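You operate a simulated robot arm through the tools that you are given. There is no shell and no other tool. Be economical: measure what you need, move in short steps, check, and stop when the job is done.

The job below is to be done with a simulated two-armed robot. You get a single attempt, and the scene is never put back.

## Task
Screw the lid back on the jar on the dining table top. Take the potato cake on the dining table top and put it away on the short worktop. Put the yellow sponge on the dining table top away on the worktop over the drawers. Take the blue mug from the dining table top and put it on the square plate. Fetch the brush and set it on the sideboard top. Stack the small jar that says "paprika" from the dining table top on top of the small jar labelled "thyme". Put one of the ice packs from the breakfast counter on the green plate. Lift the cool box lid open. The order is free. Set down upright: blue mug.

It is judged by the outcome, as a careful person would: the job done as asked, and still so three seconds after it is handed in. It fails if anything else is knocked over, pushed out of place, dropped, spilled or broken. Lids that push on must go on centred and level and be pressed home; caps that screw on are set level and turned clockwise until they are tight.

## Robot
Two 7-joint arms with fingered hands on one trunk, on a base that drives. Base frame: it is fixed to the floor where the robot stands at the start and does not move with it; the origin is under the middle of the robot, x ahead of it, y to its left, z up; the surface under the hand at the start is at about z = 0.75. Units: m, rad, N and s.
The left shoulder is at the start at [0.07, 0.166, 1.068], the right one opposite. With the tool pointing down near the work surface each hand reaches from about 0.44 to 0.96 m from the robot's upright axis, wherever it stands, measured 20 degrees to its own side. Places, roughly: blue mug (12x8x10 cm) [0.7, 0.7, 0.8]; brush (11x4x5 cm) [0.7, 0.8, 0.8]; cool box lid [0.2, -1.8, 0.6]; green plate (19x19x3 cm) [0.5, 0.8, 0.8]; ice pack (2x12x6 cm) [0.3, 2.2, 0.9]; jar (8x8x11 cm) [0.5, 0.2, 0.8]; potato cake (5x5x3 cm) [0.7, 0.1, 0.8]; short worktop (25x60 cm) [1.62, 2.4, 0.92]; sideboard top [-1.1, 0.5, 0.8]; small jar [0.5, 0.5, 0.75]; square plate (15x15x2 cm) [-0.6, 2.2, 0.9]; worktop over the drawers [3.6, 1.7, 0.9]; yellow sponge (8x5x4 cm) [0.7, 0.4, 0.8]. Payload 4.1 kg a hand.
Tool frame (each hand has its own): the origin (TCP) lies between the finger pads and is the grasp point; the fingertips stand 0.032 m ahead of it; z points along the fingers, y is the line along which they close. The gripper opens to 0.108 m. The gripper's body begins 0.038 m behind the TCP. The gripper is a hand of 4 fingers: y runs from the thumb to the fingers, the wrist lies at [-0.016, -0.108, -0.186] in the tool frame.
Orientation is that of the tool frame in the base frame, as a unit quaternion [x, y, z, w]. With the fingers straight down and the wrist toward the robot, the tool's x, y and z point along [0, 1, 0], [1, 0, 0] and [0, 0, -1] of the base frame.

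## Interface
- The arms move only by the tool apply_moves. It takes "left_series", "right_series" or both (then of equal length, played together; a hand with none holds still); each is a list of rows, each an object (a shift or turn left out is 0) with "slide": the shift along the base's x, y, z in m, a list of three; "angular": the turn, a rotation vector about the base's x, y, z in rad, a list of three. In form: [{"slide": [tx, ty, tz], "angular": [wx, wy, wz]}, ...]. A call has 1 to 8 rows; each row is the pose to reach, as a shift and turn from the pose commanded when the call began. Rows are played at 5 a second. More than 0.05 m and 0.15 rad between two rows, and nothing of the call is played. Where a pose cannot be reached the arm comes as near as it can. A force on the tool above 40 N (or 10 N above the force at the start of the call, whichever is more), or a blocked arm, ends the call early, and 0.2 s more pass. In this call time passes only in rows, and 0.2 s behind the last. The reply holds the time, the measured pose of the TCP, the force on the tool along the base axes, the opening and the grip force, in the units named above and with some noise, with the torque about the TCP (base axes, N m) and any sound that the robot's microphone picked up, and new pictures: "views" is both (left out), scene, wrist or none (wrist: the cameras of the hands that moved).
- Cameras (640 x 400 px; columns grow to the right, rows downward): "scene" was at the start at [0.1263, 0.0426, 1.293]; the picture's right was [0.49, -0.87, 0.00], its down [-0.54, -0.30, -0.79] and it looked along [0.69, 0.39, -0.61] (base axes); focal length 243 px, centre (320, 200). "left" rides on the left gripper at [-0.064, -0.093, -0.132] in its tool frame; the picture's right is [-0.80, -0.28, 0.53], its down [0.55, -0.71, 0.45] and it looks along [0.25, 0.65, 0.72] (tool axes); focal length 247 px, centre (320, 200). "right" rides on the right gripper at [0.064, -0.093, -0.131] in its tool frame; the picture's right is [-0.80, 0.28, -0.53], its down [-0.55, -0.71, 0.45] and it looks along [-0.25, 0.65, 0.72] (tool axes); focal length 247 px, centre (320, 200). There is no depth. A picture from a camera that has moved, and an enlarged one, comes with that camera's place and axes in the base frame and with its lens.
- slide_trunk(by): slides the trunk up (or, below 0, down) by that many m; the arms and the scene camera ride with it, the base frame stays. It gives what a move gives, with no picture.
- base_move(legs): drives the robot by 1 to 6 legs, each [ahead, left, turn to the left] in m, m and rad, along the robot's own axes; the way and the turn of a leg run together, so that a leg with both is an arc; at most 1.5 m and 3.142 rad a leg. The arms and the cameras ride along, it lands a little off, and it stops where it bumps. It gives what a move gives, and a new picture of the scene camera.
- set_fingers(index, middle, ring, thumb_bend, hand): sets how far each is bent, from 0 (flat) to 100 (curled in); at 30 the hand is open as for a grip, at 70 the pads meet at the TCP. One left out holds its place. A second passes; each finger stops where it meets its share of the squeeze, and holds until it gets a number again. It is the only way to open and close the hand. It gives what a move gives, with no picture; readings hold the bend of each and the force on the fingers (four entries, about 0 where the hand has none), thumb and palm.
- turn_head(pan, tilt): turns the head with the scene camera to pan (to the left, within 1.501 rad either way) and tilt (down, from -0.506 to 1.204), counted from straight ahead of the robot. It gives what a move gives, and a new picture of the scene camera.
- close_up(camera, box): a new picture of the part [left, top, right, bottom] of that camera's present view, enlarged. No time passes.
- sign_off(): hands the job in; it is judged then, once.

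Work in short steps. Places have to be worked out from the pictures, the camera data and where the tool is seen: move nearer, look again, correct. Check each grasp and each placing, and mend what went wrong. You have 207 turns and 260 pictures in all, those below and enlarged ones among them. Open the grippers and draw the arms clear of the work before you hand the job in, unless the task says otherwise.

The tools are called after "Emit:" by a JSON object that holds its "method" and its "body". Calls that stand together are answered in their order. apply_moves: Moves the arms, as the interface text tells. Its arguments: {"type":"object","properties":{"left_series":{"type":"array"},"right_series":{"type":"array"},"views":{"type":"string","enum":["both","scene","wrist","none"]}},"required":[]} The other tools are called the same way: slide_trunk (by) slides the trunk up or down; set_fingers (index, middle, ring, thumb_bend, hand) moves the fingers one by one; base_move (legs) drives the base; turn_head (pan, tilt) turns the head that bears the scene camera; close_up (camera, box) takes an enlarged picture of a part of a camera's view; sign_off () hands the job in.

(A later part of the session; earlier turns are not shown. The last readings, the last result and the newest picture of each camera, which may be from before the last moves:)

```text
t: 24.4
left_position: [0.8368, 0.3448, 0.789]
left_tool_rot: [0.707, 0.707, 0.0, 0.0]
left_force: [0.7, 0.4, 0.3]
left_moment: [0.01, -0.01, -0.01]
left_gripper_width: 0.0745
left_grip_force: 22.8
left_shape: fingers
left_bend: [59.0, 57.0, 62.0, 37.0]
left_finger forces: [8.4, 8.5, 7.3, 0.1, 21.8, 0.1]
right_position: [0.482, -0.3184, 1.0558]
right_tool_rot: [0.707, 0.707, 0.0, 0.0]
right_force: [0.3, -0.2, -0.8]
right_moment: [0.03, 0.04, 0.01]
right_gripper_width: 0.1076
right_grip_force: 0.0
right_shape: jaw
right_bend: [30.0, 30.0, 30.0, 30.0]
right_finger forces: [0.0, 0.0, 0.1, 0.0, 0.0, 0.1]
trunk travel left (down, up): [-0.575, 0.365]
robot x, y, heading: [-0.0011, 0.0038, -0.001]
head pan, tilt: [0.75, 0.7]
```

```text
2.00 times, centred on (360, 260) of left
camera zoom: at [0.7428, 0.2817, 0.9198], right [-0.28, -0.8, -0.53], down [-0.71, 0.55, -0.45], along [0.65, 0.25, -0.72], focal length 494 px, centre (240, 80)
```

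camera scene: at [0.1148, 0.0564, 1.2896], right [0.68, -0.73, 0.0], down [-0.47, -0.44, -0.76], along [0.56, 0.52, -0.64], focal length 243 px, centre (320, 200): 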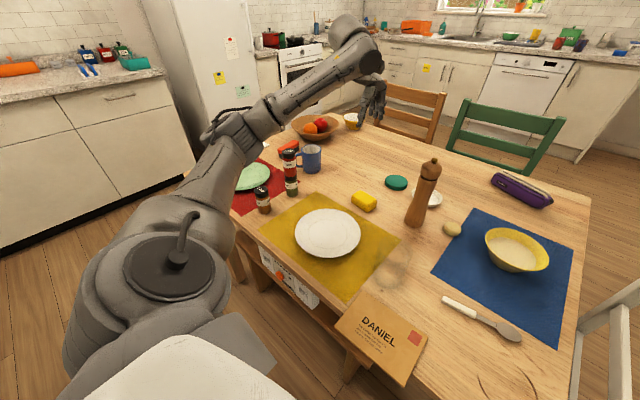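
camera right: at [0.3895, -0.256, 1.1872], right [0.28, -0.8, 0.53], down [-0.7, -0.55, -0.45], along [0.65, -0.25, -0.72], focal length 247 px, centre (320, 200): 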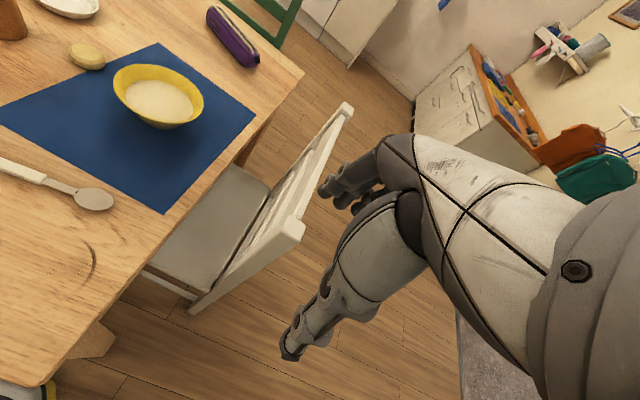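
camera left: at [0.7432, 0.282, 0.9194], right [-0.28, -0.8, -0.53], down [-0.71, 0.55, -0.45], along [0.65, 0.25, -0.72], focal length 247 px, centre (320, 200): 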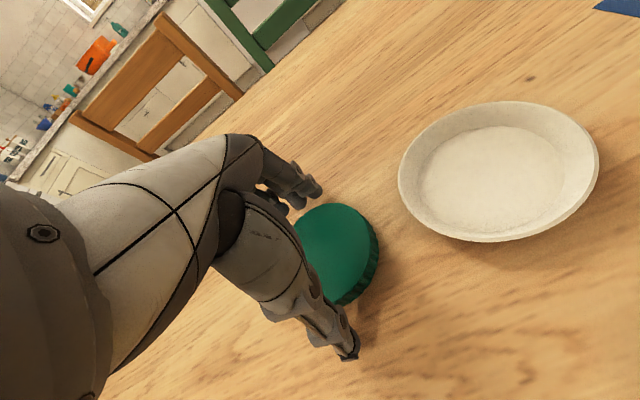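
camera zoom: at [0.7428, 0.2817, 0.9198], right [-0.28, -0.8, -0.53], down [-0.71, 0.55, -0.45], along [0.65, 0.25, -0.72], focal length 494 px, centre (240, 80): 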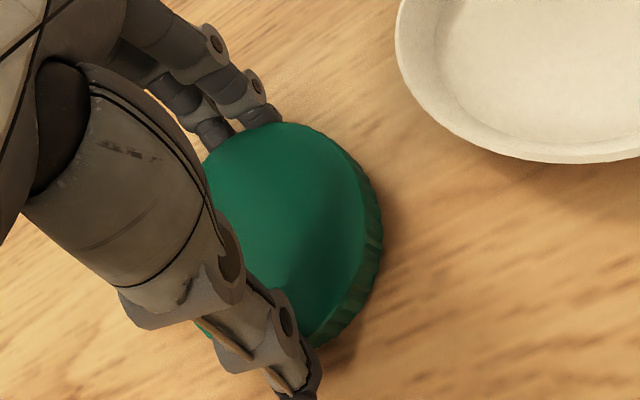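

Lid held. I lift it and bring it back, out of the jar's way for now.

Emit:
{"method": "apply_moves", "body": {"left_series": [{"slide": [0, 0, 0.05]}, {"slide": [0, 0, 0.1]}, {"slide": [0, 0, 0.15]}, {"slide": [-0.03, 0.01, 0.18]}, {"slide": [-0.07, 0.025, 0.2]}, {"slide": [-0.115, 0.04, 0.21]}, {"slide": [-0.16, 0.055, 0.21]}, {"slide": [-0.205, 0.07, 0.21]}], "views": "none"}}

Emit:
{"method": "turn_head", "body": {"pan": 0.35, "tilt": 1.0}}

Emit:
{"method": "close_up", "body": {"camera": "scene", "box": [200, 60, 440, 240]}}

```text
t: 26.2
left_position: [0.6289, 0.4151, 1.0005]
left_tool_rot: [0.706, 0.708, 0.0, 0.0]
left_force: [-0.8, 0.1, 0.7]
left_moment: [-0.03, 0.01, -0.01]
left_gripper_width: 0.0741
left_grip_force: 22.0
left_shape: fingers
left_bend: [59.0, 57.0, 62.0, 37.0]
left_finger forces: [8.4, 7.7, 7.4, 0.0, 21.1, 0.0]
right_position: [0.4806, -0.3189, 1.0567]
right_tool_rot: [0.708, 0.706, 0.001, 0.001]
right_force: [0.1, -0.3, 0.5]
right_moment: [0.03, -0.03, 0.02]
right_gripper_width: 0.1076
right_grip_force: 0.0
right_shape: jaw
right_bend: [30.0, 30.0, 30.0, 30.0]
right_finger forces: [0.1, 0.0, 0.1, 0.0, 0.0, 0.0]
trunk travel left (down, up): [-0.575, 0.365]
robot x, y, heading: [0.0012, -0.0007, -0.003]
head pan, tilt: [0.75, 0.7]
```

```text
t: 27.0
left_position: [0.6302, 0.4142, 0.9991]
left_tool_rot: [0.707, 0.707, 0.001, 0.0]
left_force: [0.0, 0.0, -0.7]
left_moment: [-0.01, -0.01, 0.0]
left_gripper_width: 0.0743
left_grip_force: 22.0
left_shape: fingers
left_bend: [59.0, 57.0, 62.0, 37.0]
left_finger forces: [8.4, 7.8, 7.3, 0.0, 21.1, 0.0]
right_position: [0.4814, -0.3188, 1.056]
right_tool_rot: [0.707, 0.707, 0.0, 0.0]
right_force: [-0.6, -0.8, 0.3]
right_moment: [0.01, -0.02, 0.01]
right_gripper_width: 0.1074
right_grip_force: 0.2
right_shape: jaw
right_bend: [30.0, 30.0, 30.0, 30.0]
right_finger forces: [0.1, 0.1, 0.0, 0.0, 0.0, 0.0]
trunk travel left (down, up): [-0.575, 0.365]
robot x, y, heading: [0.0023, 0.0011, -0.0]
head pan, tilt: [0.351, 1.0]
camera scene: at [0.1163, 0.0241, 1.2664], right [0.34, -0.94, 0.0], down [-0.79, -0.29, -0.54], along [0.51, 0.19, -0.84], focal length 243 px, centre (320, 200)
```

scene: 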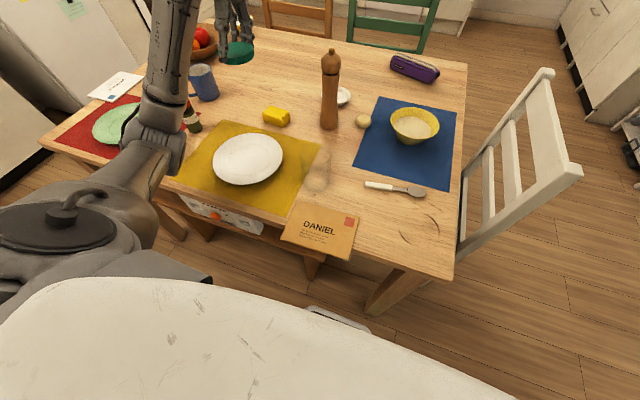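

```text
2.22 times, centred on (320, 150) of scene
camera zoom: at [0.1163, 0.0241, 1.2664], right [0.34, -0.94, 0.0], down [-0.79, -0.29, -0.54], along [0.51, 0.19, -0.84], focal length 540 px, centre (320, 311)
```

zoom: 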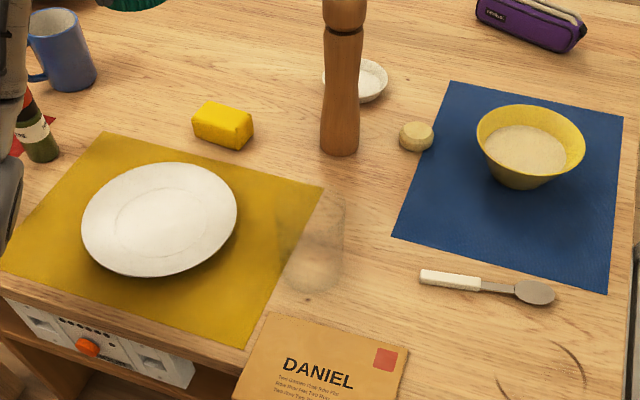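

The glass jar is barely visible; I zoom in further.

Emit:
{"method": "close_up", "body": {"camera": "scene", "box": [285, 120, 350, 205]}}

```text
4.71 times, centred on (318, 162) of scene
camera zoom: at [0.1163, 0.0241, 1.2664], right [0.34, -0.94, 0.0], down [-0.79, -0.29, -0.54], along [0.51, 0.19, -0.84], focal length 1144 px, centre (332, 376)
```

zoom: 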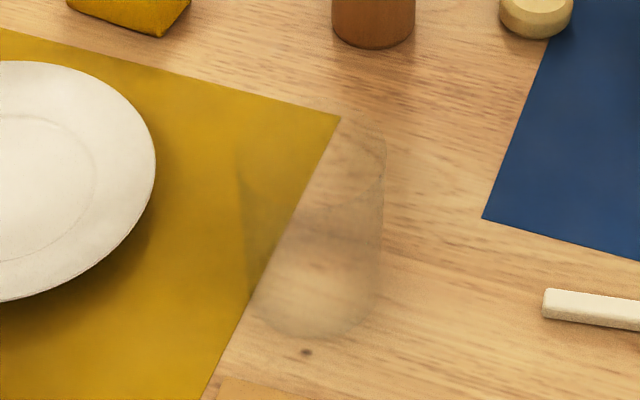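

Jar axis ≈ (0.478, 0.169), rim z ≈ 0.857. I bring the right hand in tilted nearly sideways so it can hold the jar body from the right.

Emit:
{"method": "apply_moves", "body": {"right_series": [{"slide": [0, 0.025, -0.012], "angular": [0.142, 0, 0]}, {"slide": [0, 0.05, -0.024], "angular": [0.284, 0, 0]}, {"slide": [0, 0.075, -0.036], "angular": [0.426, 0, 0]}, {"slide": [0, 0.1, -0.048], "angular": [0.568, 0, 0]}, {"slide": [0, 0.125, -0.06], "angular": [0.71, 0, 0]}, {"slide": [0, 0.15, -0.072], "angular": [0.852, 0, 0]}, {"slide": [0, 0.175, -0.084], "angular": [0.994, 0, 0]}, {"slide": [0, 0.2, -0.1], "angular": [1.134, 0, 0]}], "views": "both"}}

```text
t: 28.8
left_position: [0.6325, 0.413, 0.9994]
left_tool_rot: [0.707, 0.707, 0.0, 0.001]
left_force: [0.7, -0.2, 1.1]
left_moment: [0.01, 0.02, -0.02]
left_gripper_width: 0.0744
left_grip_force: 22.5
left_shape: fingers
left_bend: [59.0, 57.0, 62.0, 37.0]
left_finger forces: [8.4, 7.7, 7.4, 0.1, 21.0, 0.1]
right_position: [0.4827, -0.1195, 0.9565]
right_tool_rot: [0.597, 0.596, 0.38, -0.38]
right_force: [-0.4, -0.2, 0.8]
right_moment: [-0.01, -0.01, 0.02]
right_gripper_width: 0.1079
right_grip_force: 0.0
right_shape: jaw
right_bend: [30.0, 30.0, 30.0, 30.0]
right_finger forces: [0.0, 0.0, 0.0, 0.0, 0.1, 0.0]
trunk travel left (down, up): [-0.575, 0.365]
robot x, y, heading: [-0.0007, -0.0031, 0.007]
head pan, tilt: [0.351, 1.0]
camera scene: at [0.1171, 0.0238, 1.2664], right [0.34, -0.94, 0.0], down [-0.79, -0.29, -0.54], along [0.51, 0.19, -0.84], focal length 243 px, centre (320, 200)
camera right: at [0.3897, -0.2104, 1.0707], right [0.28, -0.82, -0.5], down [-0.71, 0.17, -0.69], along [0.65, 0.55, -0.53], focal length 247 px, centre (320, 200)
```

scene: 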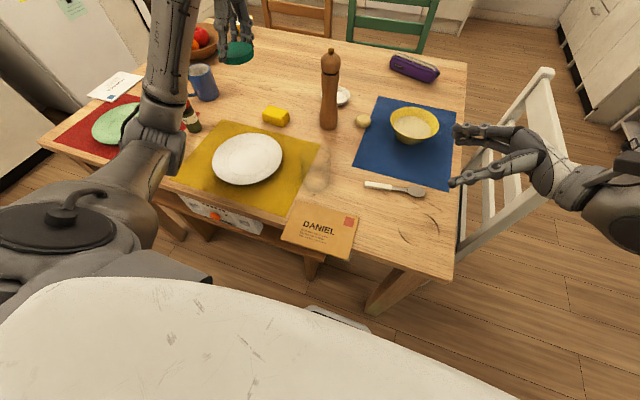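
right: 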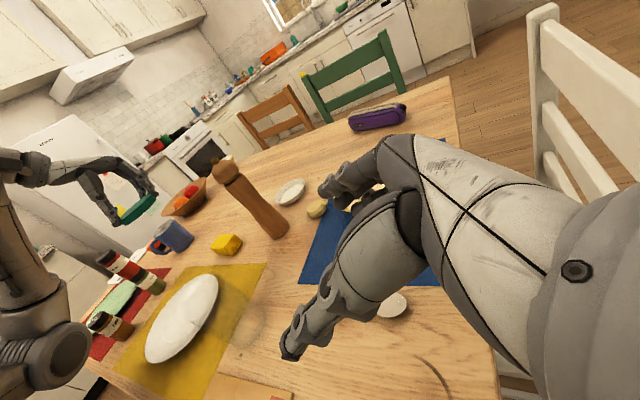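

Orientation works. I move to the pre-grasp point beside the jar and look.

Emit:
{"method": "apply_moves", "body": {"right_series": [{"slide": [-0.001, 0.042, -0.024]}, {"slide": [-0.002, 0.085, -0.048]}, {"slide": [-0.003, 0.128, -0.072]}, {"slide": [-0.004, 0.17, -0.095]}], "views": "both"}}

Emit:
{"method": "close_up", "body": {"camera": "scene", "box": [270, 100, 390, 220]}}

Emit:
{"method": "close_up", "body": {"camera": "right", "box": [160, 200, 400, 400]}}

```text
t: 29.8
left_position: [0.631, 0.4151, 0.9988]
left_tool_rot: [0.707, 0.707, 0.0, 0.001]
left_force: [0.8, 0.8, -0.5]
left_moment: [0.02, 0.0, -0.01]
left_gripper_width: 0.0742
left_grip_force: 22.3
left_shape: fingers
left_bend: [59.0, 57.0, 62.0, 37.0]
left_finger forces: [8.4, 7.6, 7.4, 0.1, 21.1, 0.0]
right_position: [0.4775, 0.052, 0.8619]
right_tool_rot: [0.596, 0.597, 0.379, -0.38]
right_force: [0.2, 0.2, -0.1]
right_moment: [0.01, 0.02, 0.02]
right_gripper_width: 0.1079
right_grip_force: 0.0
right_shape: jaw
right_bend: [30.0, 30.0, 30.0, 30.0]
right_finger forces: [0.0, 0.0, 0.0, 0.0, 0.0, 0.0]
trunk travel left (down, up): [-0.575, 0.365]
robot x, y, heading: [0.0023, -0.0006, 0.002]
head pan, tilt: [0.351, 1.0]
camera scene: at [0.1168, 0.0249, 1.2664], right [0.34, -0.94, 0.0], down [-0.79, -0.29, -0.54], along [0.51, 0.18, -0.84], focal length 243 px, centre (320, 200)
camera right: at [0.3854, -0.0389, 0.9749], right [0.28, -0.82, -0.5], down [-0.71, 0.17, -0.69], along [0.65, 0.54, -0.53], focal length 247 px, centre (320, 200)
```

scene: 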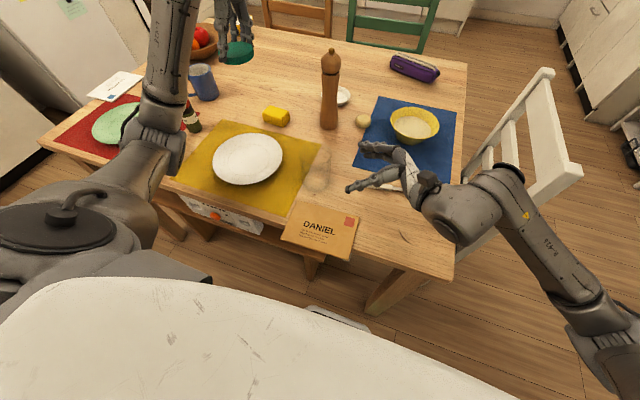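
right: 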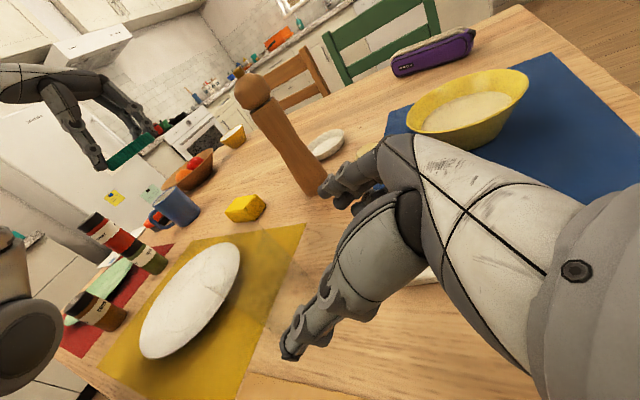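

```text
3.33 times, centred on (330, 160) of scene
camera zoom: at [0.1168, 0.0249, 1.2664], right [0.34, -0.94, 0.0], down [-0.79, -0.29, -0.54], along [0.51, 0.18, -0.84], focal length 810 px, centre (287, 333)
```

zoom: 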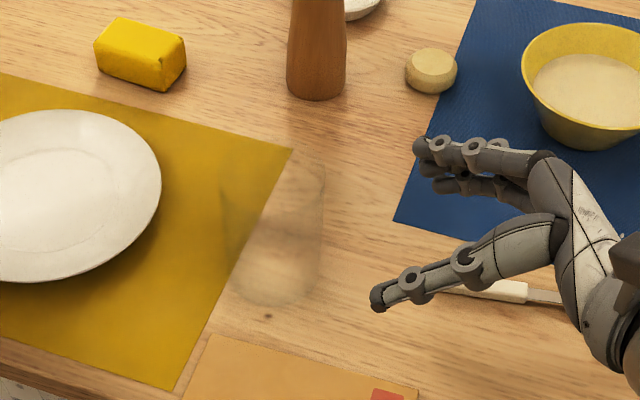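

```text
2.00 times, centred on (280, 300) of right
camera zoom: at [0.3854, -0.0389, 0.9749], right [0.28, -0.82, -0.5], down [-0.71, 0.17, -0.69], along [0.65, 0.54, -0.53], focal length 494 px, centre (400, 0)
```

zoom: 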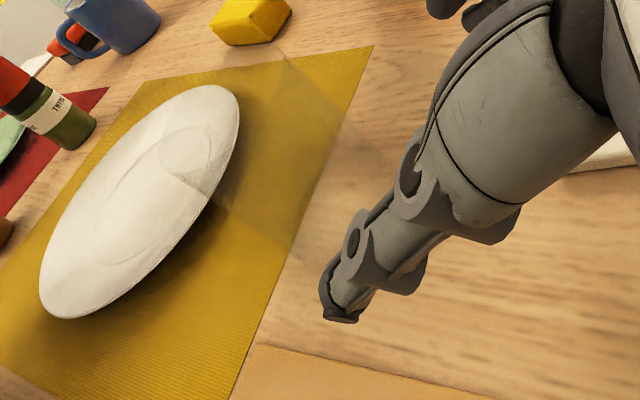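

Fingers straddle the jar's line. I slide in along the finger direction.

Emit:
{"method": "apply_moves", "body": {"right_series": [{"slide": [0, 0.028, -0.014]}, {"slide": [0, 0.057, -0.029]}, {"slide": [0, 0.086, -0.044]}, {"slide": [0, 0.114, -0.058]}], "views": "none"}}

Emit:
{"method": "close_up", "body": {"camera": "scene", "box": [270, 100, 390, 220]}}

Emit:
{"method": "close_up", "body": {"camera": "right", "box": [200, 150, 440, 350]}}

```text
t: 30.8
left_position: [0.6312, 0.4146, 0.9997]
left_tool_rot: [0.707, 0.708, 0.0, -0.001]
left_force: [0.0, 0.3, 0.0]
left_moment: [-0.01, -0.03, -0.01]
left_gripper_width: 0.0743
left_grip_force: 22.9
left_shape: fingers
left_bend: [59.0, 57.0, 62.0, 37.0]
left_finger forces: [8.4, 7.7, 7.3, 0.1, 21.1, 0.0]
right_position: [0.4783, 0.1658, 0.8049]
right_tool_rot: [0.596, 0.596, 0.381, -0.38]
right_force: [-0.2, 0.3, 0.7]
right_moment: [0.0, 0.0, -0.03]
right_gripper_width: 0.1074
right_grip_force: 0.0
right_shape: jaw
right_bend: [30.0, 30.0, 30.0, 30.0]
right_finger forces: [0.0, 0.0, 0.0, 0.1, 0.0, 0.0]
trunk travel left (down, up): [-0.575, 0.365]
robot x, y, heading: [-0.0006, -0.003, 0.001]
head pan, tilt: [0.351, 1.0]
```

```text
3.33 times, centred on (330, 160) of scene
camera zoom: at [0.1165, 0.0247, 1.2664], right [0.34, -0.94, 0.0], down [-0.79, -0.29, -0.54], along [0.51, 0.19, -0.84], focal length 810 px, centre (287, 333)
```

zoom: 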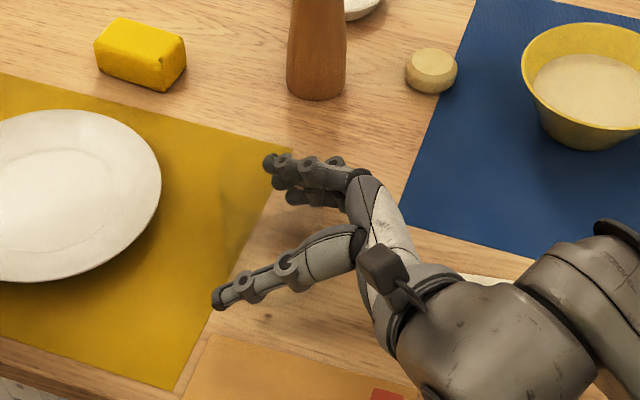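

```text
2.00 times, centred on (320, 250) of right
camera zoom: at [0.3856, 0.0748, 0.9181], right [0.28, -0.82, -0.5], down [-0.71, 0.17, -0.69], along [0.65, 0.55, -0.53], focal length 494 px, centre (320, 100)
```

zoom: 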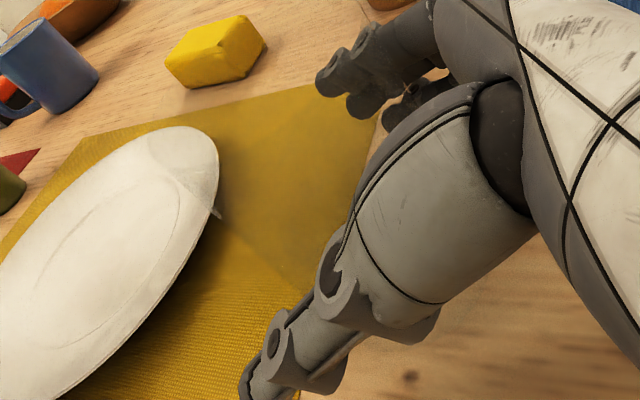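

The jar lies between thumb and fingers. I close the right hand gently.

Emit:
{"method": "set_fingers", "body": {"hand": "right", "index": 65, "middle": 65, "ring": 65, "thumb_bend": 65}}

Emit:
{"method": "close_up", "body": {"camera": "scene", "box": [285, 120, 350, 205]}}

```text
t: 31.8
left_position: [0.6309, 0.4149, 0.9985]
left_tool_rot: [0.707, 0.707, 0.0, 0.0]
left_force: [-0.2, -0.4, -0.3]
left_moment: [-0.01, -0.02, 0.03]
left_gripper_width: 0.0744
left_grip_force: 22.1
left_shape: fingers
left_bend: [59.0, 57.0, 62.0, 37.0]
left_finger forces: [8.4, 7.7, 7.4, 0.1, 21.1, 0.0]
right_position: [0.4782, 0.166, 0.8044]
right_tool_rot: [0.596, 0.597, 0.38, -0.38]
right_force: [-0.3, -0.7, 0.3]
right_moment: [0.01, -0.01, 0.0]
right_gripper_width: 0.0688
right_grip_force: 32.8
right_shape: fingers
right_bend: [57.0, 54.0, 50.0, 50.0]
right_finger forces: [16.3, 7.1, 8.7, 0.0, 33.5, 0.0]
trunk travel left (down, up): [-0.575, 0.365]
robot x, y, heading: [-0.0042, 0.0019, -0.002]
head pan, tilt: [0.351, 1.0]
```

```text
4.71 times, centred on (318, 162) of scene
camera zoom: at [0.1166, 0.024, 1.2663], right [0.34, -0.94, 0.0], down [-0.79, -0.29, -0.54], along [0.51, 0.19, -0.84], focal length 1144 px, centre (332, 376)
```

zoom: 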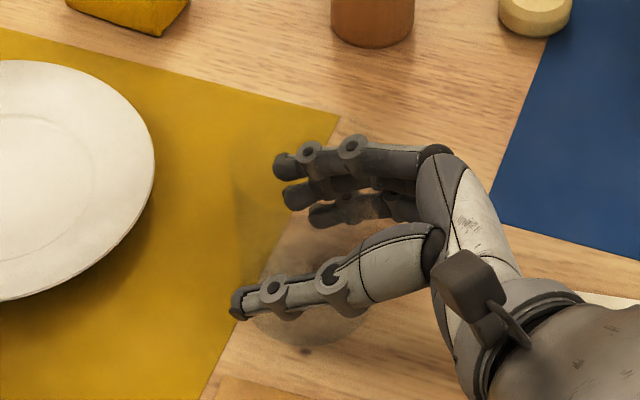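

Jar is held. Now I check where the lid sits in the left hand.

Emit:
{"method": "close_up", "body": {"camera": "left", "box": [220, 160, 460, 360]}}

Emit:
{"method": "close_up", "body": {"camera": "right", "box": [0, 0, 240, 150]}}

```text
2.00 times, centred on (340, 260) of left
camera zoom: at [0.5381, 0.3504, 1.1307], right [-0.28, -0.8, -0.53], down [-0.71, 0.55, -0.45], along [0.65, 0.25, -0.72], focal length 494 px, centre (280, 80)
```

zoom: 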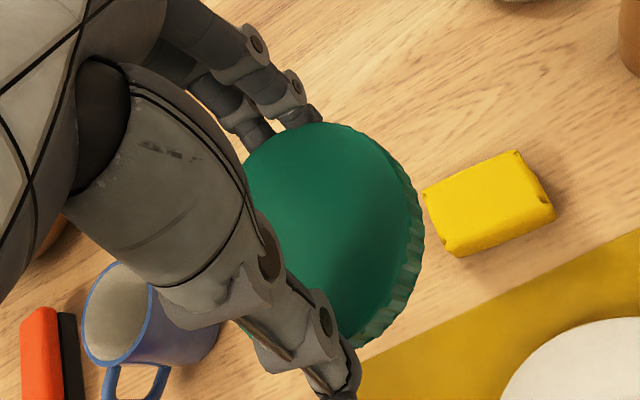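

```text
2.67 times, centred on (120, 75) of right
camera zoom: at [0.3857, 0.074, 0.918], right [0.28, -0.82, -0.5], down [-0.71, 0.17, -0.69], along [0.65, 0.55, -0.53], focal length 659 px, centre (853, 533)
```

zoom: 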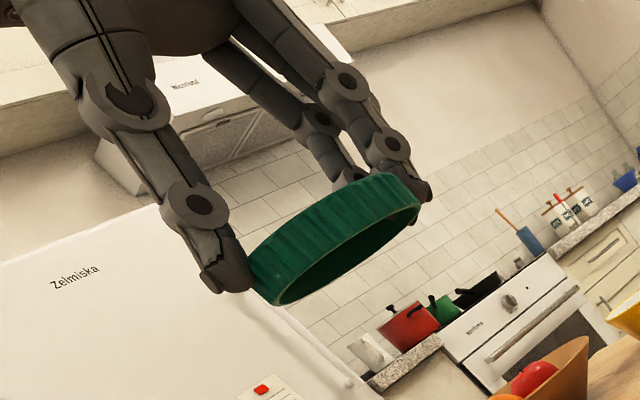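

The lid sits ~17 mm toward the thumb from the TCP. I carry it above the jar (lid axis over ≈(0.474, 0.173)) and look.

Emit:
{"method": "apply_moves", "body": {"left_series": [{"slide": [-0.0234, -0.0403, 0]}, {"slide": [-0.0468, -0.0806, 0]}, {"slide": [-0.0702, -0.121, 0]}, {"slide": [-0.0936, -0.161, -0.01]}, {"slide": [-0.117, -0.2017, -0.02]}, {"slide": [-0.1405, -0.242, -0.035]}], "views": "both"}}

Emit:
{"method": "close_up", "body": {"camera": "scene", "box": [250, 80, 410, 210]}}

Emit:
{"method": "close_up", "body": {"camera": "right", "box": [160, 0, 400, 200]}}

```text
t: 33.2
left_position: [0.5222, 0.1692, 0.9656]
left_tool_rot: [0.708, 0.707, -0.001, -0.001]
left_force: [0.2, 0.9, -0.3]
left_moment: [0.03, 0.06, -0.03]
left_gripper_width: 0.0741
left_grip_force: 21.7
left_shape: fingers
left_bend: [59.0, 58.0, 62.0, 37.0]
left_finger forces: [8.3, 7.4, 7.3, 0.1, 20.3, 0.0]
left hand out of reach, approached as far as the arm can: row 5, 6
right_position: [0.4772, 0.1644, 0.8033]
right_tool_rot: [0.596, 0.597, 0.38, -0.38]
right_force: [0.7, -1.1, -0.1]
right_moment: [0.01, -0.01, -0.01]
right_gripper_width: 0.0688
right_grip_force: 32.9
right_shape: fingers
right_bend: [57.0, 54.0, 50.0, 50.0]
right_finger forces: [16.1, 7.2, 8.7, 0.0, 33.4, 0.0]
trunk travel left (down, up): [-0.575, 0.365]
robot x, y, heading: [-0.0007, -0.0005, -0.0]
head pan, tilt: [0.351, 1.0]
camera scene: at [0.1172, 0.0228, 1.2663], right [0.34, -0.94, 0.0], down [-0.79, -0.29, -0.54], along [0.51, 0.19, -0.84], focal length 243 px, centre (320, 200)
camera left: at [0.4308, 0.1042, 1.0963], right [-0.28, -0.8, -0.53], down [-0.71, 0.55, -0.45], along [0.65, 0.25, -0.72], focal length 247 px, centre (320, 200)
```

scene: 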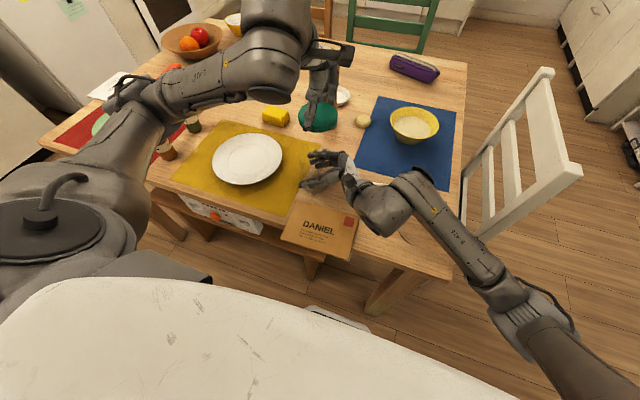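
left: 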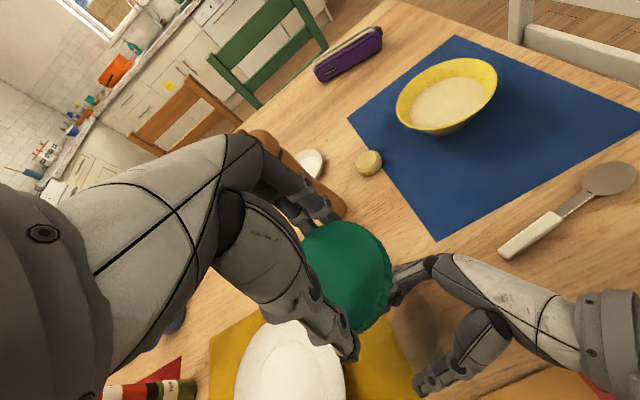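

```text
3.08 times, centred on (330, 145) of scene
camera zoom: at [0.1172, 0.0228, 1.2663], right [0.34, -0.94, 0.0], down [-0.79, -0.29, -0.54], along [0.51, 0.19, -0.84], focal length 748 px, centre (289, 369)
```

zoom: 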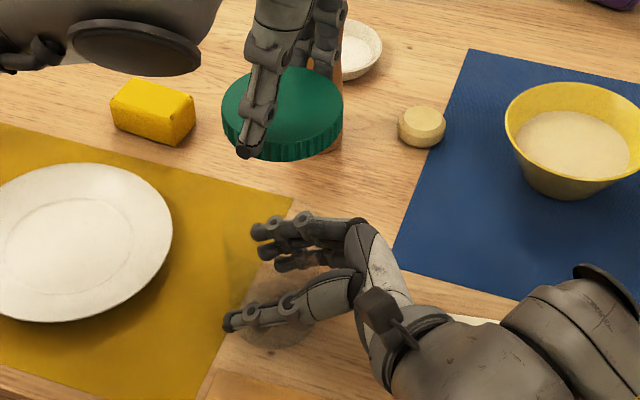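

```text
2.00 times, centred on (280, 100) of right
camera zoom: at [0.3861, 0.0732, 0.9179], right [0.28, -0.82, -0.5], down [-0.71, 0.17, -0.69], along [0.65, 0.55, -0.53], focal length 494 px, centre (400, 400)
```

zoom: 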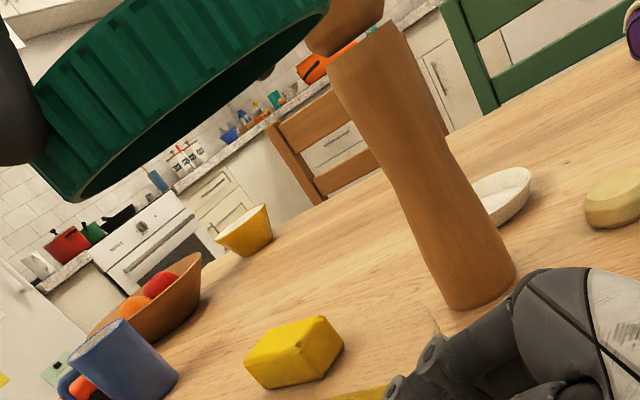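

The jar is too near for the left arm. I release the jar, withdraw the right hand along its approach line, and back the base by 15 cm.

Emit:
{"method": "set_fingers", "body": {"hand": "right", "index": 30, "middle": 30, "ring": 30, "thumb_bend": 30}}

Emit:
{"method": "apply_moves", "body": {"right_series": [{"slide": [0, -0.028, 0.014]}, {"slide": [0, -0.057, 0.029]}, {"slide": [0, -0.086, 0.044]}, {"slide": [0, -0.125, 0.065]}], "left_series": [{"slide": [0, 0.01, 0.02]}, {"slide": [0, 0.02, 0.04]}, {"slide": [0, 0.02, 0.06]}, {"slide": [0, 0.02, 0.08]}], "views": "none"}}

Emit:
{"method": "base_move", "body": {"legs": [[-0.16, 0, 0]]}}

Emit:
{"method": "close_up", "body": {"camera": "scene", "box": [285, 60, 415, 180]}}

```text
t: 34.2
left_position: [0.5227, 0.1708, 0.9653]
left_tool_rot: [0.707, 0.707, -0.001, -0.001]
left_force: [0.2, -0.7, -0.9]
left_moment: [-0.01, 0.02, -0.03]
left_gripper_width: 0.0745
left_grip_force: 21.6
left_shape: fingers
left_bend: [59.0, 58.0, 62.0, 37.0]
left_finger forces: [8.3, 7.4, 7.3, 0.0, 20.4, 0.0]
right_position: [0.4779, 0.1658, 0.8039]
right_tool_rot: [0.596, 0.597, 0.38, -0.379]
right_force: [-0.8, 0.2, 0.5]
right_moment: [-0.01, 0.0, -0.01]
right_gripper_width: 0.108
right_grip_force: 0.0
right_shape: fingers
right_bend: [30.0, 30.0, 30.0, 30.0]
right_finger forces: [0.0, 0.0, 0.0, 0.1, 0.0, 0.0]
trunk travel left (down, up): [-0.575, 0.365]
robot x, y, heading: [0.0047, 0.0018, 0.001]
head pan, tilt: [0.351, 1.0]
```

```text
t: 35.2
left_position: [0.5217, 0.1908, 1.0466]
left_tool_rot: [0.707, 0.707, -0.001, 0.0]
left_force: [-0.1, -0.9, -0.6]
left_moment: [-0.01, -0.03, 0.03]
left_gripper_width: 0.0742
left_grip_force: 21.6
left_shape: fingers
left_bend: [59.0, 58.0, 62.0, 37.0]
left_finger forces: [8.3, 7.2, 7.4, 0.1, 20.1, 0.0]
right_position: [0.4755, 0.0384, 0.8683]
right_tool_rot: [0.596, 0.597, 0.381, -0.379]
right_force: [-0.5, -0.3, -0.1]
right_moment: [0.02, 0.01, 0.0]
right_gripper_width: 0.1081
right_grip_force: 0.1
right_shape: fingers
right_bend: [30.0, 30.0, 30.0, 30.0]
right_finger forces: [0.1, 0.0, 0.1, 0.0, 0.0, 0.0]
trunk travel left (down, up): [-0.575, 0.365]
robot x, y, heading: [0.001, -0.0016, 0.0]
head pan, tilt: [0.351, 1.0]
```

```text
t: 36.6
left_position: [0.3616, 0.1904, 1.0467]
left_tool_rot: [0.707, 0.707, 0.001, 0.0]
left_force: [-0.3, 0.0, -0.8]
left_moment: [0.0, -0.02, 0.0]
left_gripper_width: 0.0741
left_grip_force: 21.8
left_shape: fingers
left_bend: [59.0, 58.0, 62.0, 37.0]
left_finger forces: [8.3, 7.2, 7.6, 0.1, 20.1, 0.0]
right_position: [0.3161, 0.04, 0.8696]
right_tool_rot: [0.596, 0.596, 0.381, -0.379]
right_force: [-0.5, 0.4, 0.4]
right_moment: [-0.02, -0.02, -0.01]
right_gripper_width: 0.1083
right_grip_force: 0.0
right_shape: fingers
right_bend: [30.0, 30.0, 30.0, 30.0]
right_finger forces: [0.0, 0.0, 0.0, 0.0, 0.0, 0.0]
trunk travel left (down, up): [-0.575, 0.365]
robot x, y, heading: [-0.1584, -0.0026, -0.001]
head pan, tilt: [0.351, 1.0]
camera scene: at [-0.045, 0.0239, 1.2665], right [0.34, -0.94, 0.0], down [-0.79, -0.29, -0.54], along [0.51, 0.19, -0.84], focal length 243 px, centre (320, 200)
```

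scene: 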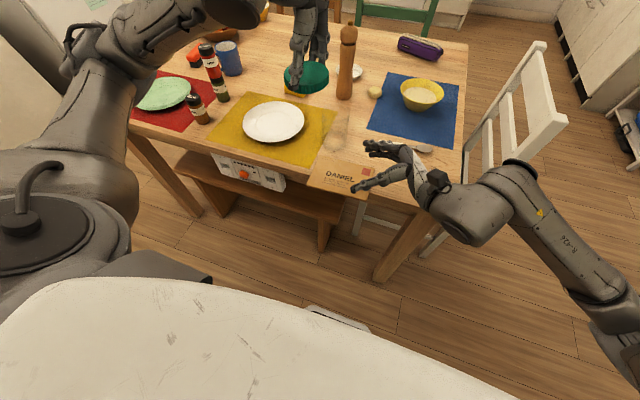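

```text
3.33 times, centred on (350, 120) of scene
camera zoom: at [-0.045, 0.0239, 1.2665], right [0.34, -0.94, 0.0], down [-0.79, -0.29, -0.54], along [0.51, 0.19, -0.84], focal length 810 px, centre (220, 467)
```

zoom: 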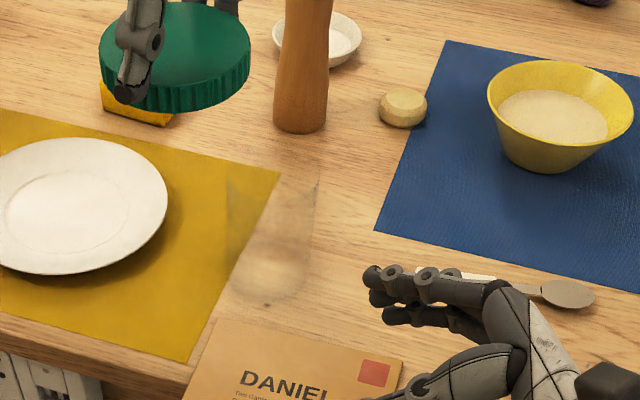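

Jar seen at ≈ (0.473, 0.172). I bring the right hand back level with it and slide in again.

Emit:
{"method": "apply_moves", "body": {"right_series": [{"slide": [0.04, 0, 0]}, {"slide": [0.08, 0, 0]}, {"slide": [0.12, 0, 0]}, {"slide": [0.157, 0, 0]}, {"slide": [0.157, 0.032, -0.0165]}, {"slide": [0.157, 0.065, -0.033]}, {"slide": [0.157, 0.097, -0.05]}, {"slide": [0.157, 0.129, -0.067]}], "views": "scene"}}

Emit:
{"method": "set_fingers", "body": {"hand": "right", "index": 65, "middle": 65, "ring": 65, "thumb_bend": 65}}

Emit:
{"method": "close_up", "body": {"camera": "scene", "box": [285, 60, 415, 180]}}

```text
t: 38.5
left_position: [0.3635, 0.1915, 1.0466]
left_tool_rot: [0.707, 0.707, 0.0, 0.001]
left_force: [0.4, -0.2, -0.5]
left_moment: [0.0, 0.0, 0.02]
left_gripper_width: 0.0742
left_grip_force: 21.3
left_shape: fingers
left_bend: [59.0, 58.0, 62.0, 37.0]
left_finger forces: [8.4, 7.4, 7.4, 0.0, 20.1, 0.1]
right_position: [0.4749, 0.1683, 0.8012]
right_tool_rot: [0.597, 0.597, 0.38, -0.379]
right_force: [0.2, 0.3, -0.3]
right_moment: [-0.03, 0.01, -0.03]
right_gripper_width: 0.1086
right_grip_force: 0.1
right_shape: fingers
right_bend: [30.0, 30.0, 30.0, 30.0]
right_finger forces: [0.1, 0.0, 0.0, 0.0, 0.0, 0.0]
trunk travel left (down, up): [-0.575, 0.365]
robot x, y, heading: [-0.1586, 0.0004, 0.0]
head pan, tilt: [0.351, 1.0]
camera scene: at [-0.0432, 0.0249, 1.2663], right [0.34, -0.94, 0.0], down [-0.79, -0.29, -0.54], along [0.51, 0.18, -0.84], focal length 243 px, centre (320, 200)
```

scene: 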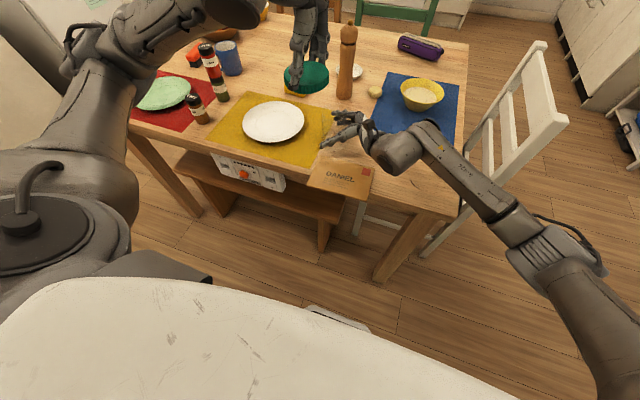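

```text
t: 39.5
left_position: [0.363, 0.1905, 1.046]
left_tool_rot: [0.707, 0.707, -0.001, 0.0]
left_force: [-0.9, -0.4, -0.1]
left_moment: [0.01, 0.0, 0.0]
left_gripper_width: 0.0739
left_grip_force: 21.9
left_shape: fingers
left_bend: [59.0, 58.0, 62.0, 37.0]
left_finger forces: [8.3, 7.3, 7.5, 0.0, 20.1, 0.0]
right_position: [0.4738, 0.1679, 0.8022]
right_tool_rot: [0.596, 0.596, 0.381, -0.38]
right_force: [0.0, -0.1, -0.5]
right_moment: [0.03, -0.01, 0.0]
right_gripper_width: 0.0681
right_grip_force: 33.3
right_shape: fingers
right_bend: [57.0, 54.0, 49.0, 51.0]
right_finger forces: [17.1, 7.0, 8.7, 0.1, 34.3, 0.1]
trunk travel left (down, up): [-0.575, 0.365]
robot x, y, heading: [-0.162, -0.0008, -0.002]
head pan, tilt: [0.351, 1.0]
```

```text
3.33 times, centred on (350, 120) of scene
camera zoom: at [-0.0434, 0.024, 1.2663], right [0.34, -0.94, 0.0], down [-0.79, -0.29, -0.54], along [0.51, 0.19, -0.84], focal length 810 px, centre (220, 467)
```

zoom: 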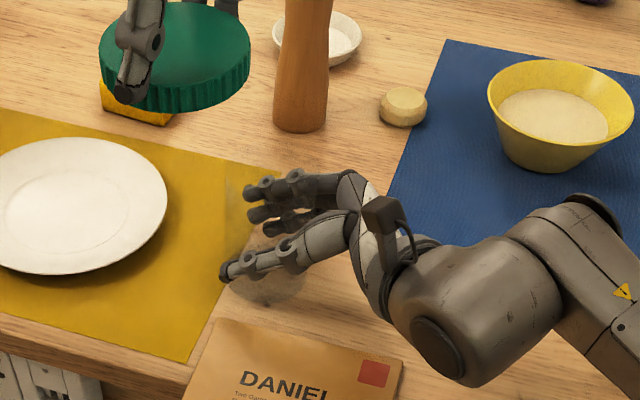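

Jar held again, roughly centred on the right TCP. I bring the lid above the jar.

Emit:
{"method": "apply_moves", "body": {"left_series": [{"slide": [0.04, -0.006, 0]}, {"slide": [0.08, -0.012, -0.01]}, {"slide": [0.12, -0.018, -0.03]}, {"slide": [0.127, -0.0195, -0.07]}, {"slide": [0.127, -0.0195, -0.105]}], "views": "both"}}

Emit:
{"method": "close_up", "body": {"camera": "scene", "box": [285, 60, 415, 180]}}

Emit:
{"method": "close_up", "body": {"camera": "left", "box": [240, 180, 480, 380]}}

Emit:
{"method": "close_up", "body": {"camera": "right", "box": [160, 40, 400, 240]}}

```text
t: 40.6
left_position: [0.4905, 0.1705, 0.9406]
left_tool_rot: [0.707, 0.707, 0.0, 0.0]
left_force: [0.4, 0.1, 0.7]
left_moment: [0.0, -0.01, 0.04]
left_gripper_width: 0.074
left_grip_force: 21.5
left_shape: fingers
left_bend: [59.0, 58.0, 63.0, 37.0]
left_finger forces: [8.3, 7.1, 7.4, 0.0, 19.7, 0.0]
right_position: [0.4759, 0.1693, 0.8007]
right_tool_rot: [0.597, 0.596, 0.379, -0.38]
right_force: [0.3, -0.2, 0.1]
right_moment: [0.0, -0.01, 0.02]
right_gripper_width: 0.0682
right_grip_force: 34.0
right_shape: fingers
right_bend: [57.0, 54.0, 49.0, 51.0]
right_finger forces: [17.0, 7.0, 8.8, 0.0, 34.4, 0.0]
trunk travel left (down, up): [-0.575, 0.365]
robot x, y, heading: [-0.1599, -0.0003, 0.005]
head pan, tilt: [0.351, 1.0]
camera scene: at [-0.0429, 0.0241, 1.2664], right [0.34, -0.94, 0.0], down [-0.79, -0.29, -0.54], along [0.51, 0.19, -0.84], focal length 243 px, centre (320, 200)
camera left: at [0.3981, 0.1066, 1.0722], right [-0.28, -0.8, -0.53], down [-0.71, 0.55, -0.45], along [0.65, 0.25, -0.72], focal length 247 px, centre (320, 200)
```

scene: 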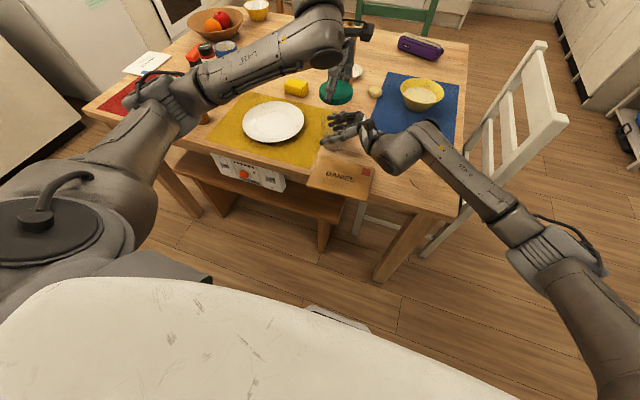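
left: 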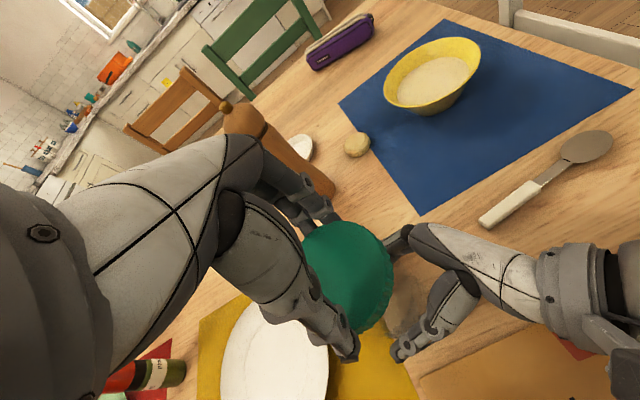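

```text
3.33 times, centred on (350, 120) of scene
camera zoom: at [-0.0429, 0.0241, 1.2664], right [0.34, -0.94, 0.0], down [-0.79, -0.29, -0.54], along [0.51, 0.19, -0.84], focal length 810 px, centre (220, 467)
```

zoom: 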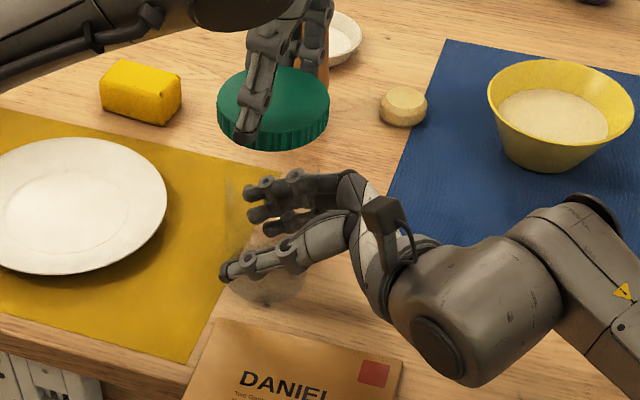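

```text
2.00 times, centred on (360, 280) of left
camera zoom: at [0.3981, 0.1066, 1.0722], right [-0.28, -0.8, -0.53], down [-0.71, 0.55, -0.45], along [0.65, 0.25, -0.72], focal length 494 px, centre (240, 40)
```

zoom: 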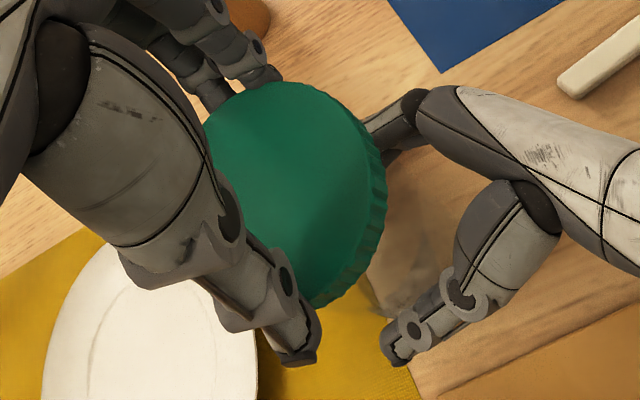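

```text
2.00 times, centred on (280, 140) of right
camera zoom: at [0.3836, 0.0768, 0.9151], right [0.28, -0.82, -0.5], down [-0.71, 0.17, -0.69], along [0.65, 0.55, -0.53], focal length 494 px, centre (400, 320)
```

zoom: 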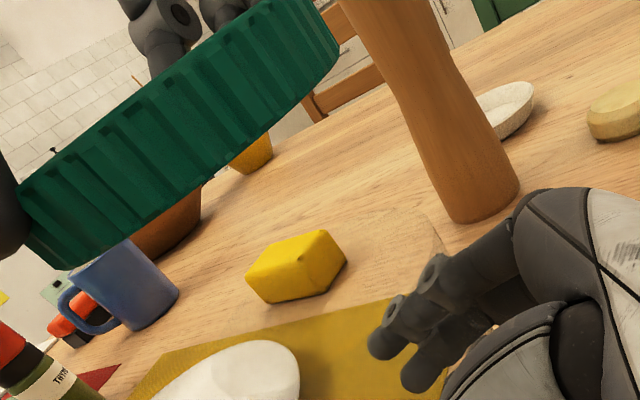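

By the same camera, the lid centre is ~4 mm near of the jar rim centre. I shift +3.5 mm in x and lower to just above the rim.

Emit:
{"method": "apply_moves", "body": {"left_series": [{"slide": [0.0035, 0, -0.015]}, {"slide": [0.0035, 0, -0.03]}, {"slide": [0.0035, 0, -0.041]}], "views": "none"}}

Emit:
{"method": "close_up", "body": {"camera": "scene", "box": [310, 80, 375, 160]}}

Emit:
{"method": "close_up", "body": {"camera": "right", "box": [160, 100, 400, 300]}}

```text
t: 41.5
left_position: [0.4919, 0.1703, 0.9005]
left_tool_rot: [0.707, 0.707, 0.001, 0.0]
left_force: [-0.2, -1.2, -0.3]
left_moment: [-0.03, 0.0, 0.0]
left_gripper_width: 0.0738
left_grip_force: 21.4
left_shape: fingers
left_bend: [59.0, 58.0, 63.0, 37.0]
left_finger forces: [8.2, 7.1, 7.4, 0.0, 19.7, 0.1]
right_position: [0.4761, 0.1687, 0.8004]
right_tool_rot: [0.597, 0.596, 0.38, -0.379]
right_force: [0.2, 1.0, 0.1]
right_moment: [-0.01, -0.01, -0.02]
right_gripper_width: 0.0684
right_grip_force: 33.2
right_shape: fingers
right_bend: [57.0, 54.0, 49.0, 51.0]
right_finger forces: [17.0, 7.0, 8.8, 0.0, 34.4, 0.0]
trunk travel left (down, up): [-0.575, 0.365]
robot x, y, heading: [-0.1557, 0.0007, 0.005]
head pan, tilt: [0.351, 1.0]
```

```text
5.00 times, centred on (342, 120) of scene
camera zoom: at [-0.0432, 0.0242, 1.2663], right [0.34, -0.94, 0.0], down [-0.79, -0.29, -0.54], along [0.51, 0.19, -0.84], focal length 1215 px, centre (208, 600)
```

zoom: 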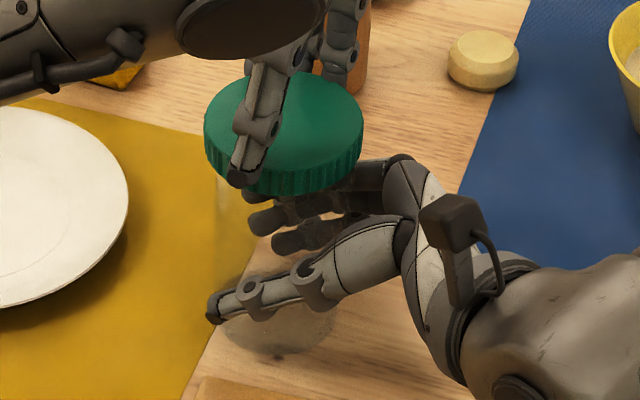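

```text
2.00 times, centred on (280, 200) of right
camera zoom: at [0.3833, 0.0768, 0.9152], right [0.28, -0.82, -0.5], down [-0.71, 0.17, -0.69], along [0.65, 0.55, -0.53], focal length 494 px, centre (400, 200)
```

zoom: 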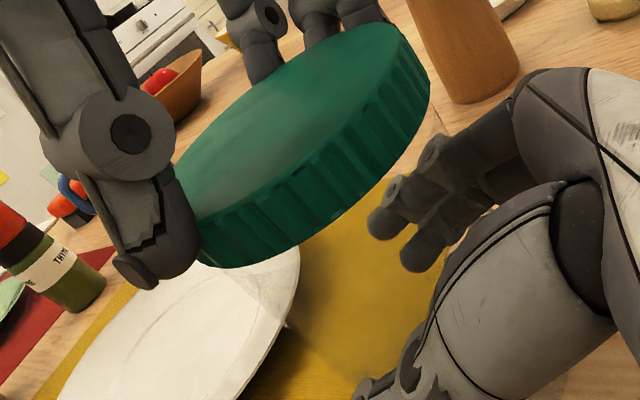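

Lid looks centred over the rim. I creep down watching the force.

Emit:
{"method": "apply_moves", "body": {"left_series": [{"slide": [0, 0, -0.002]}, {"slide": [0, 0, -0.004]}, {"slide": [0, 0, -0.006]}], "views": "none"}}

Emit:
{"method": "apply_moves", "body": {"left_series": [{"slide": [0, 0, -0.0015]}, {"slide": [0, 0, -0.003]}, {"slide": [0, 0, -0.0045]}], "views": "none"}}

```text
t: 42.2
left_position: [0.4931, 0.1715, 0.8952]
left_tool_rot: [0.708, 0.707, 0.001, 0.001]
left_force: [-0.2, -0.8, 9.9]
left_moment: [0.05, 0.42, -0.01]
left_gripper_width: 0.0743
left_grip_force: 23.1
left_shape: fingers
left_bend: [59.0, 58.0, 63.0, 36.0]
left_finger forces: [8.2, 7.1, 7.4, 0.0, 23.0, 0.1]
right_position: [0.4738, 0.1675, 0.8002]
right_tool_rot: [0.597, 0.597, 0.38, -0.379]
right_force: [1.4, 1.4, -4.6]
right_moment: [-0.02, -0.15, -0.05]
right_gripper_width: 0.0685
right_grip_force: 33.6
right_shape: fingers
right_bend: [57.0, 54.0, 49.0, 51.0]
right_finger forces: [16.8, 7.0, 9.4, 0.1, 33.7, 0.1]
trunk travel left (down, up): [-0.575, 0.365]
robot x, y, heading: [-0.1599, 0.0007, -0.0]
head pan, tilt: [0.351, 1.0]
```

```text
t: 43.0
left_position: [0.493, 0.1723, 0.8907]
left_tool_rot: [0.707, 0.707, 0.002, 0.002]
left_force: [2.3, 1.6, 24.8]
left_moment: [0.12, 0.97, -0.08]
left_gripper_width: 0.0754
left_grip_force: 25.0
left_shape: fingers
left_bend: [60.0, 58.0, 63.0, 36.0]
left_finger forces: [8.6, 7.0, 7.9, 0.0, 26.5, 0.0]
right_position: [0.4748, 0.1671, 0.8015]
right_tool_rot: [0.597, 0.597, 0.379, -0.38]
right_force: [-1.2, -1.2, -13.0]
right_moment: [0.05, -0.31, 0.06]
right_gripper_width: 0.0682
right_grip_force: 33.0
right_shape: fingers
right_bend: [56.0, 54.0, 49.0, 51.0]
right_finger forces: [15.5, 7.0, 9.0, 0.1, 33.9, 0.0]
trunk travel left (down, up): [-0.575, 0.365]
robot x, y, heading: [-0.1624, 0.0017, 0.004]
head pan, tilt: [0.351, 1.0]
```

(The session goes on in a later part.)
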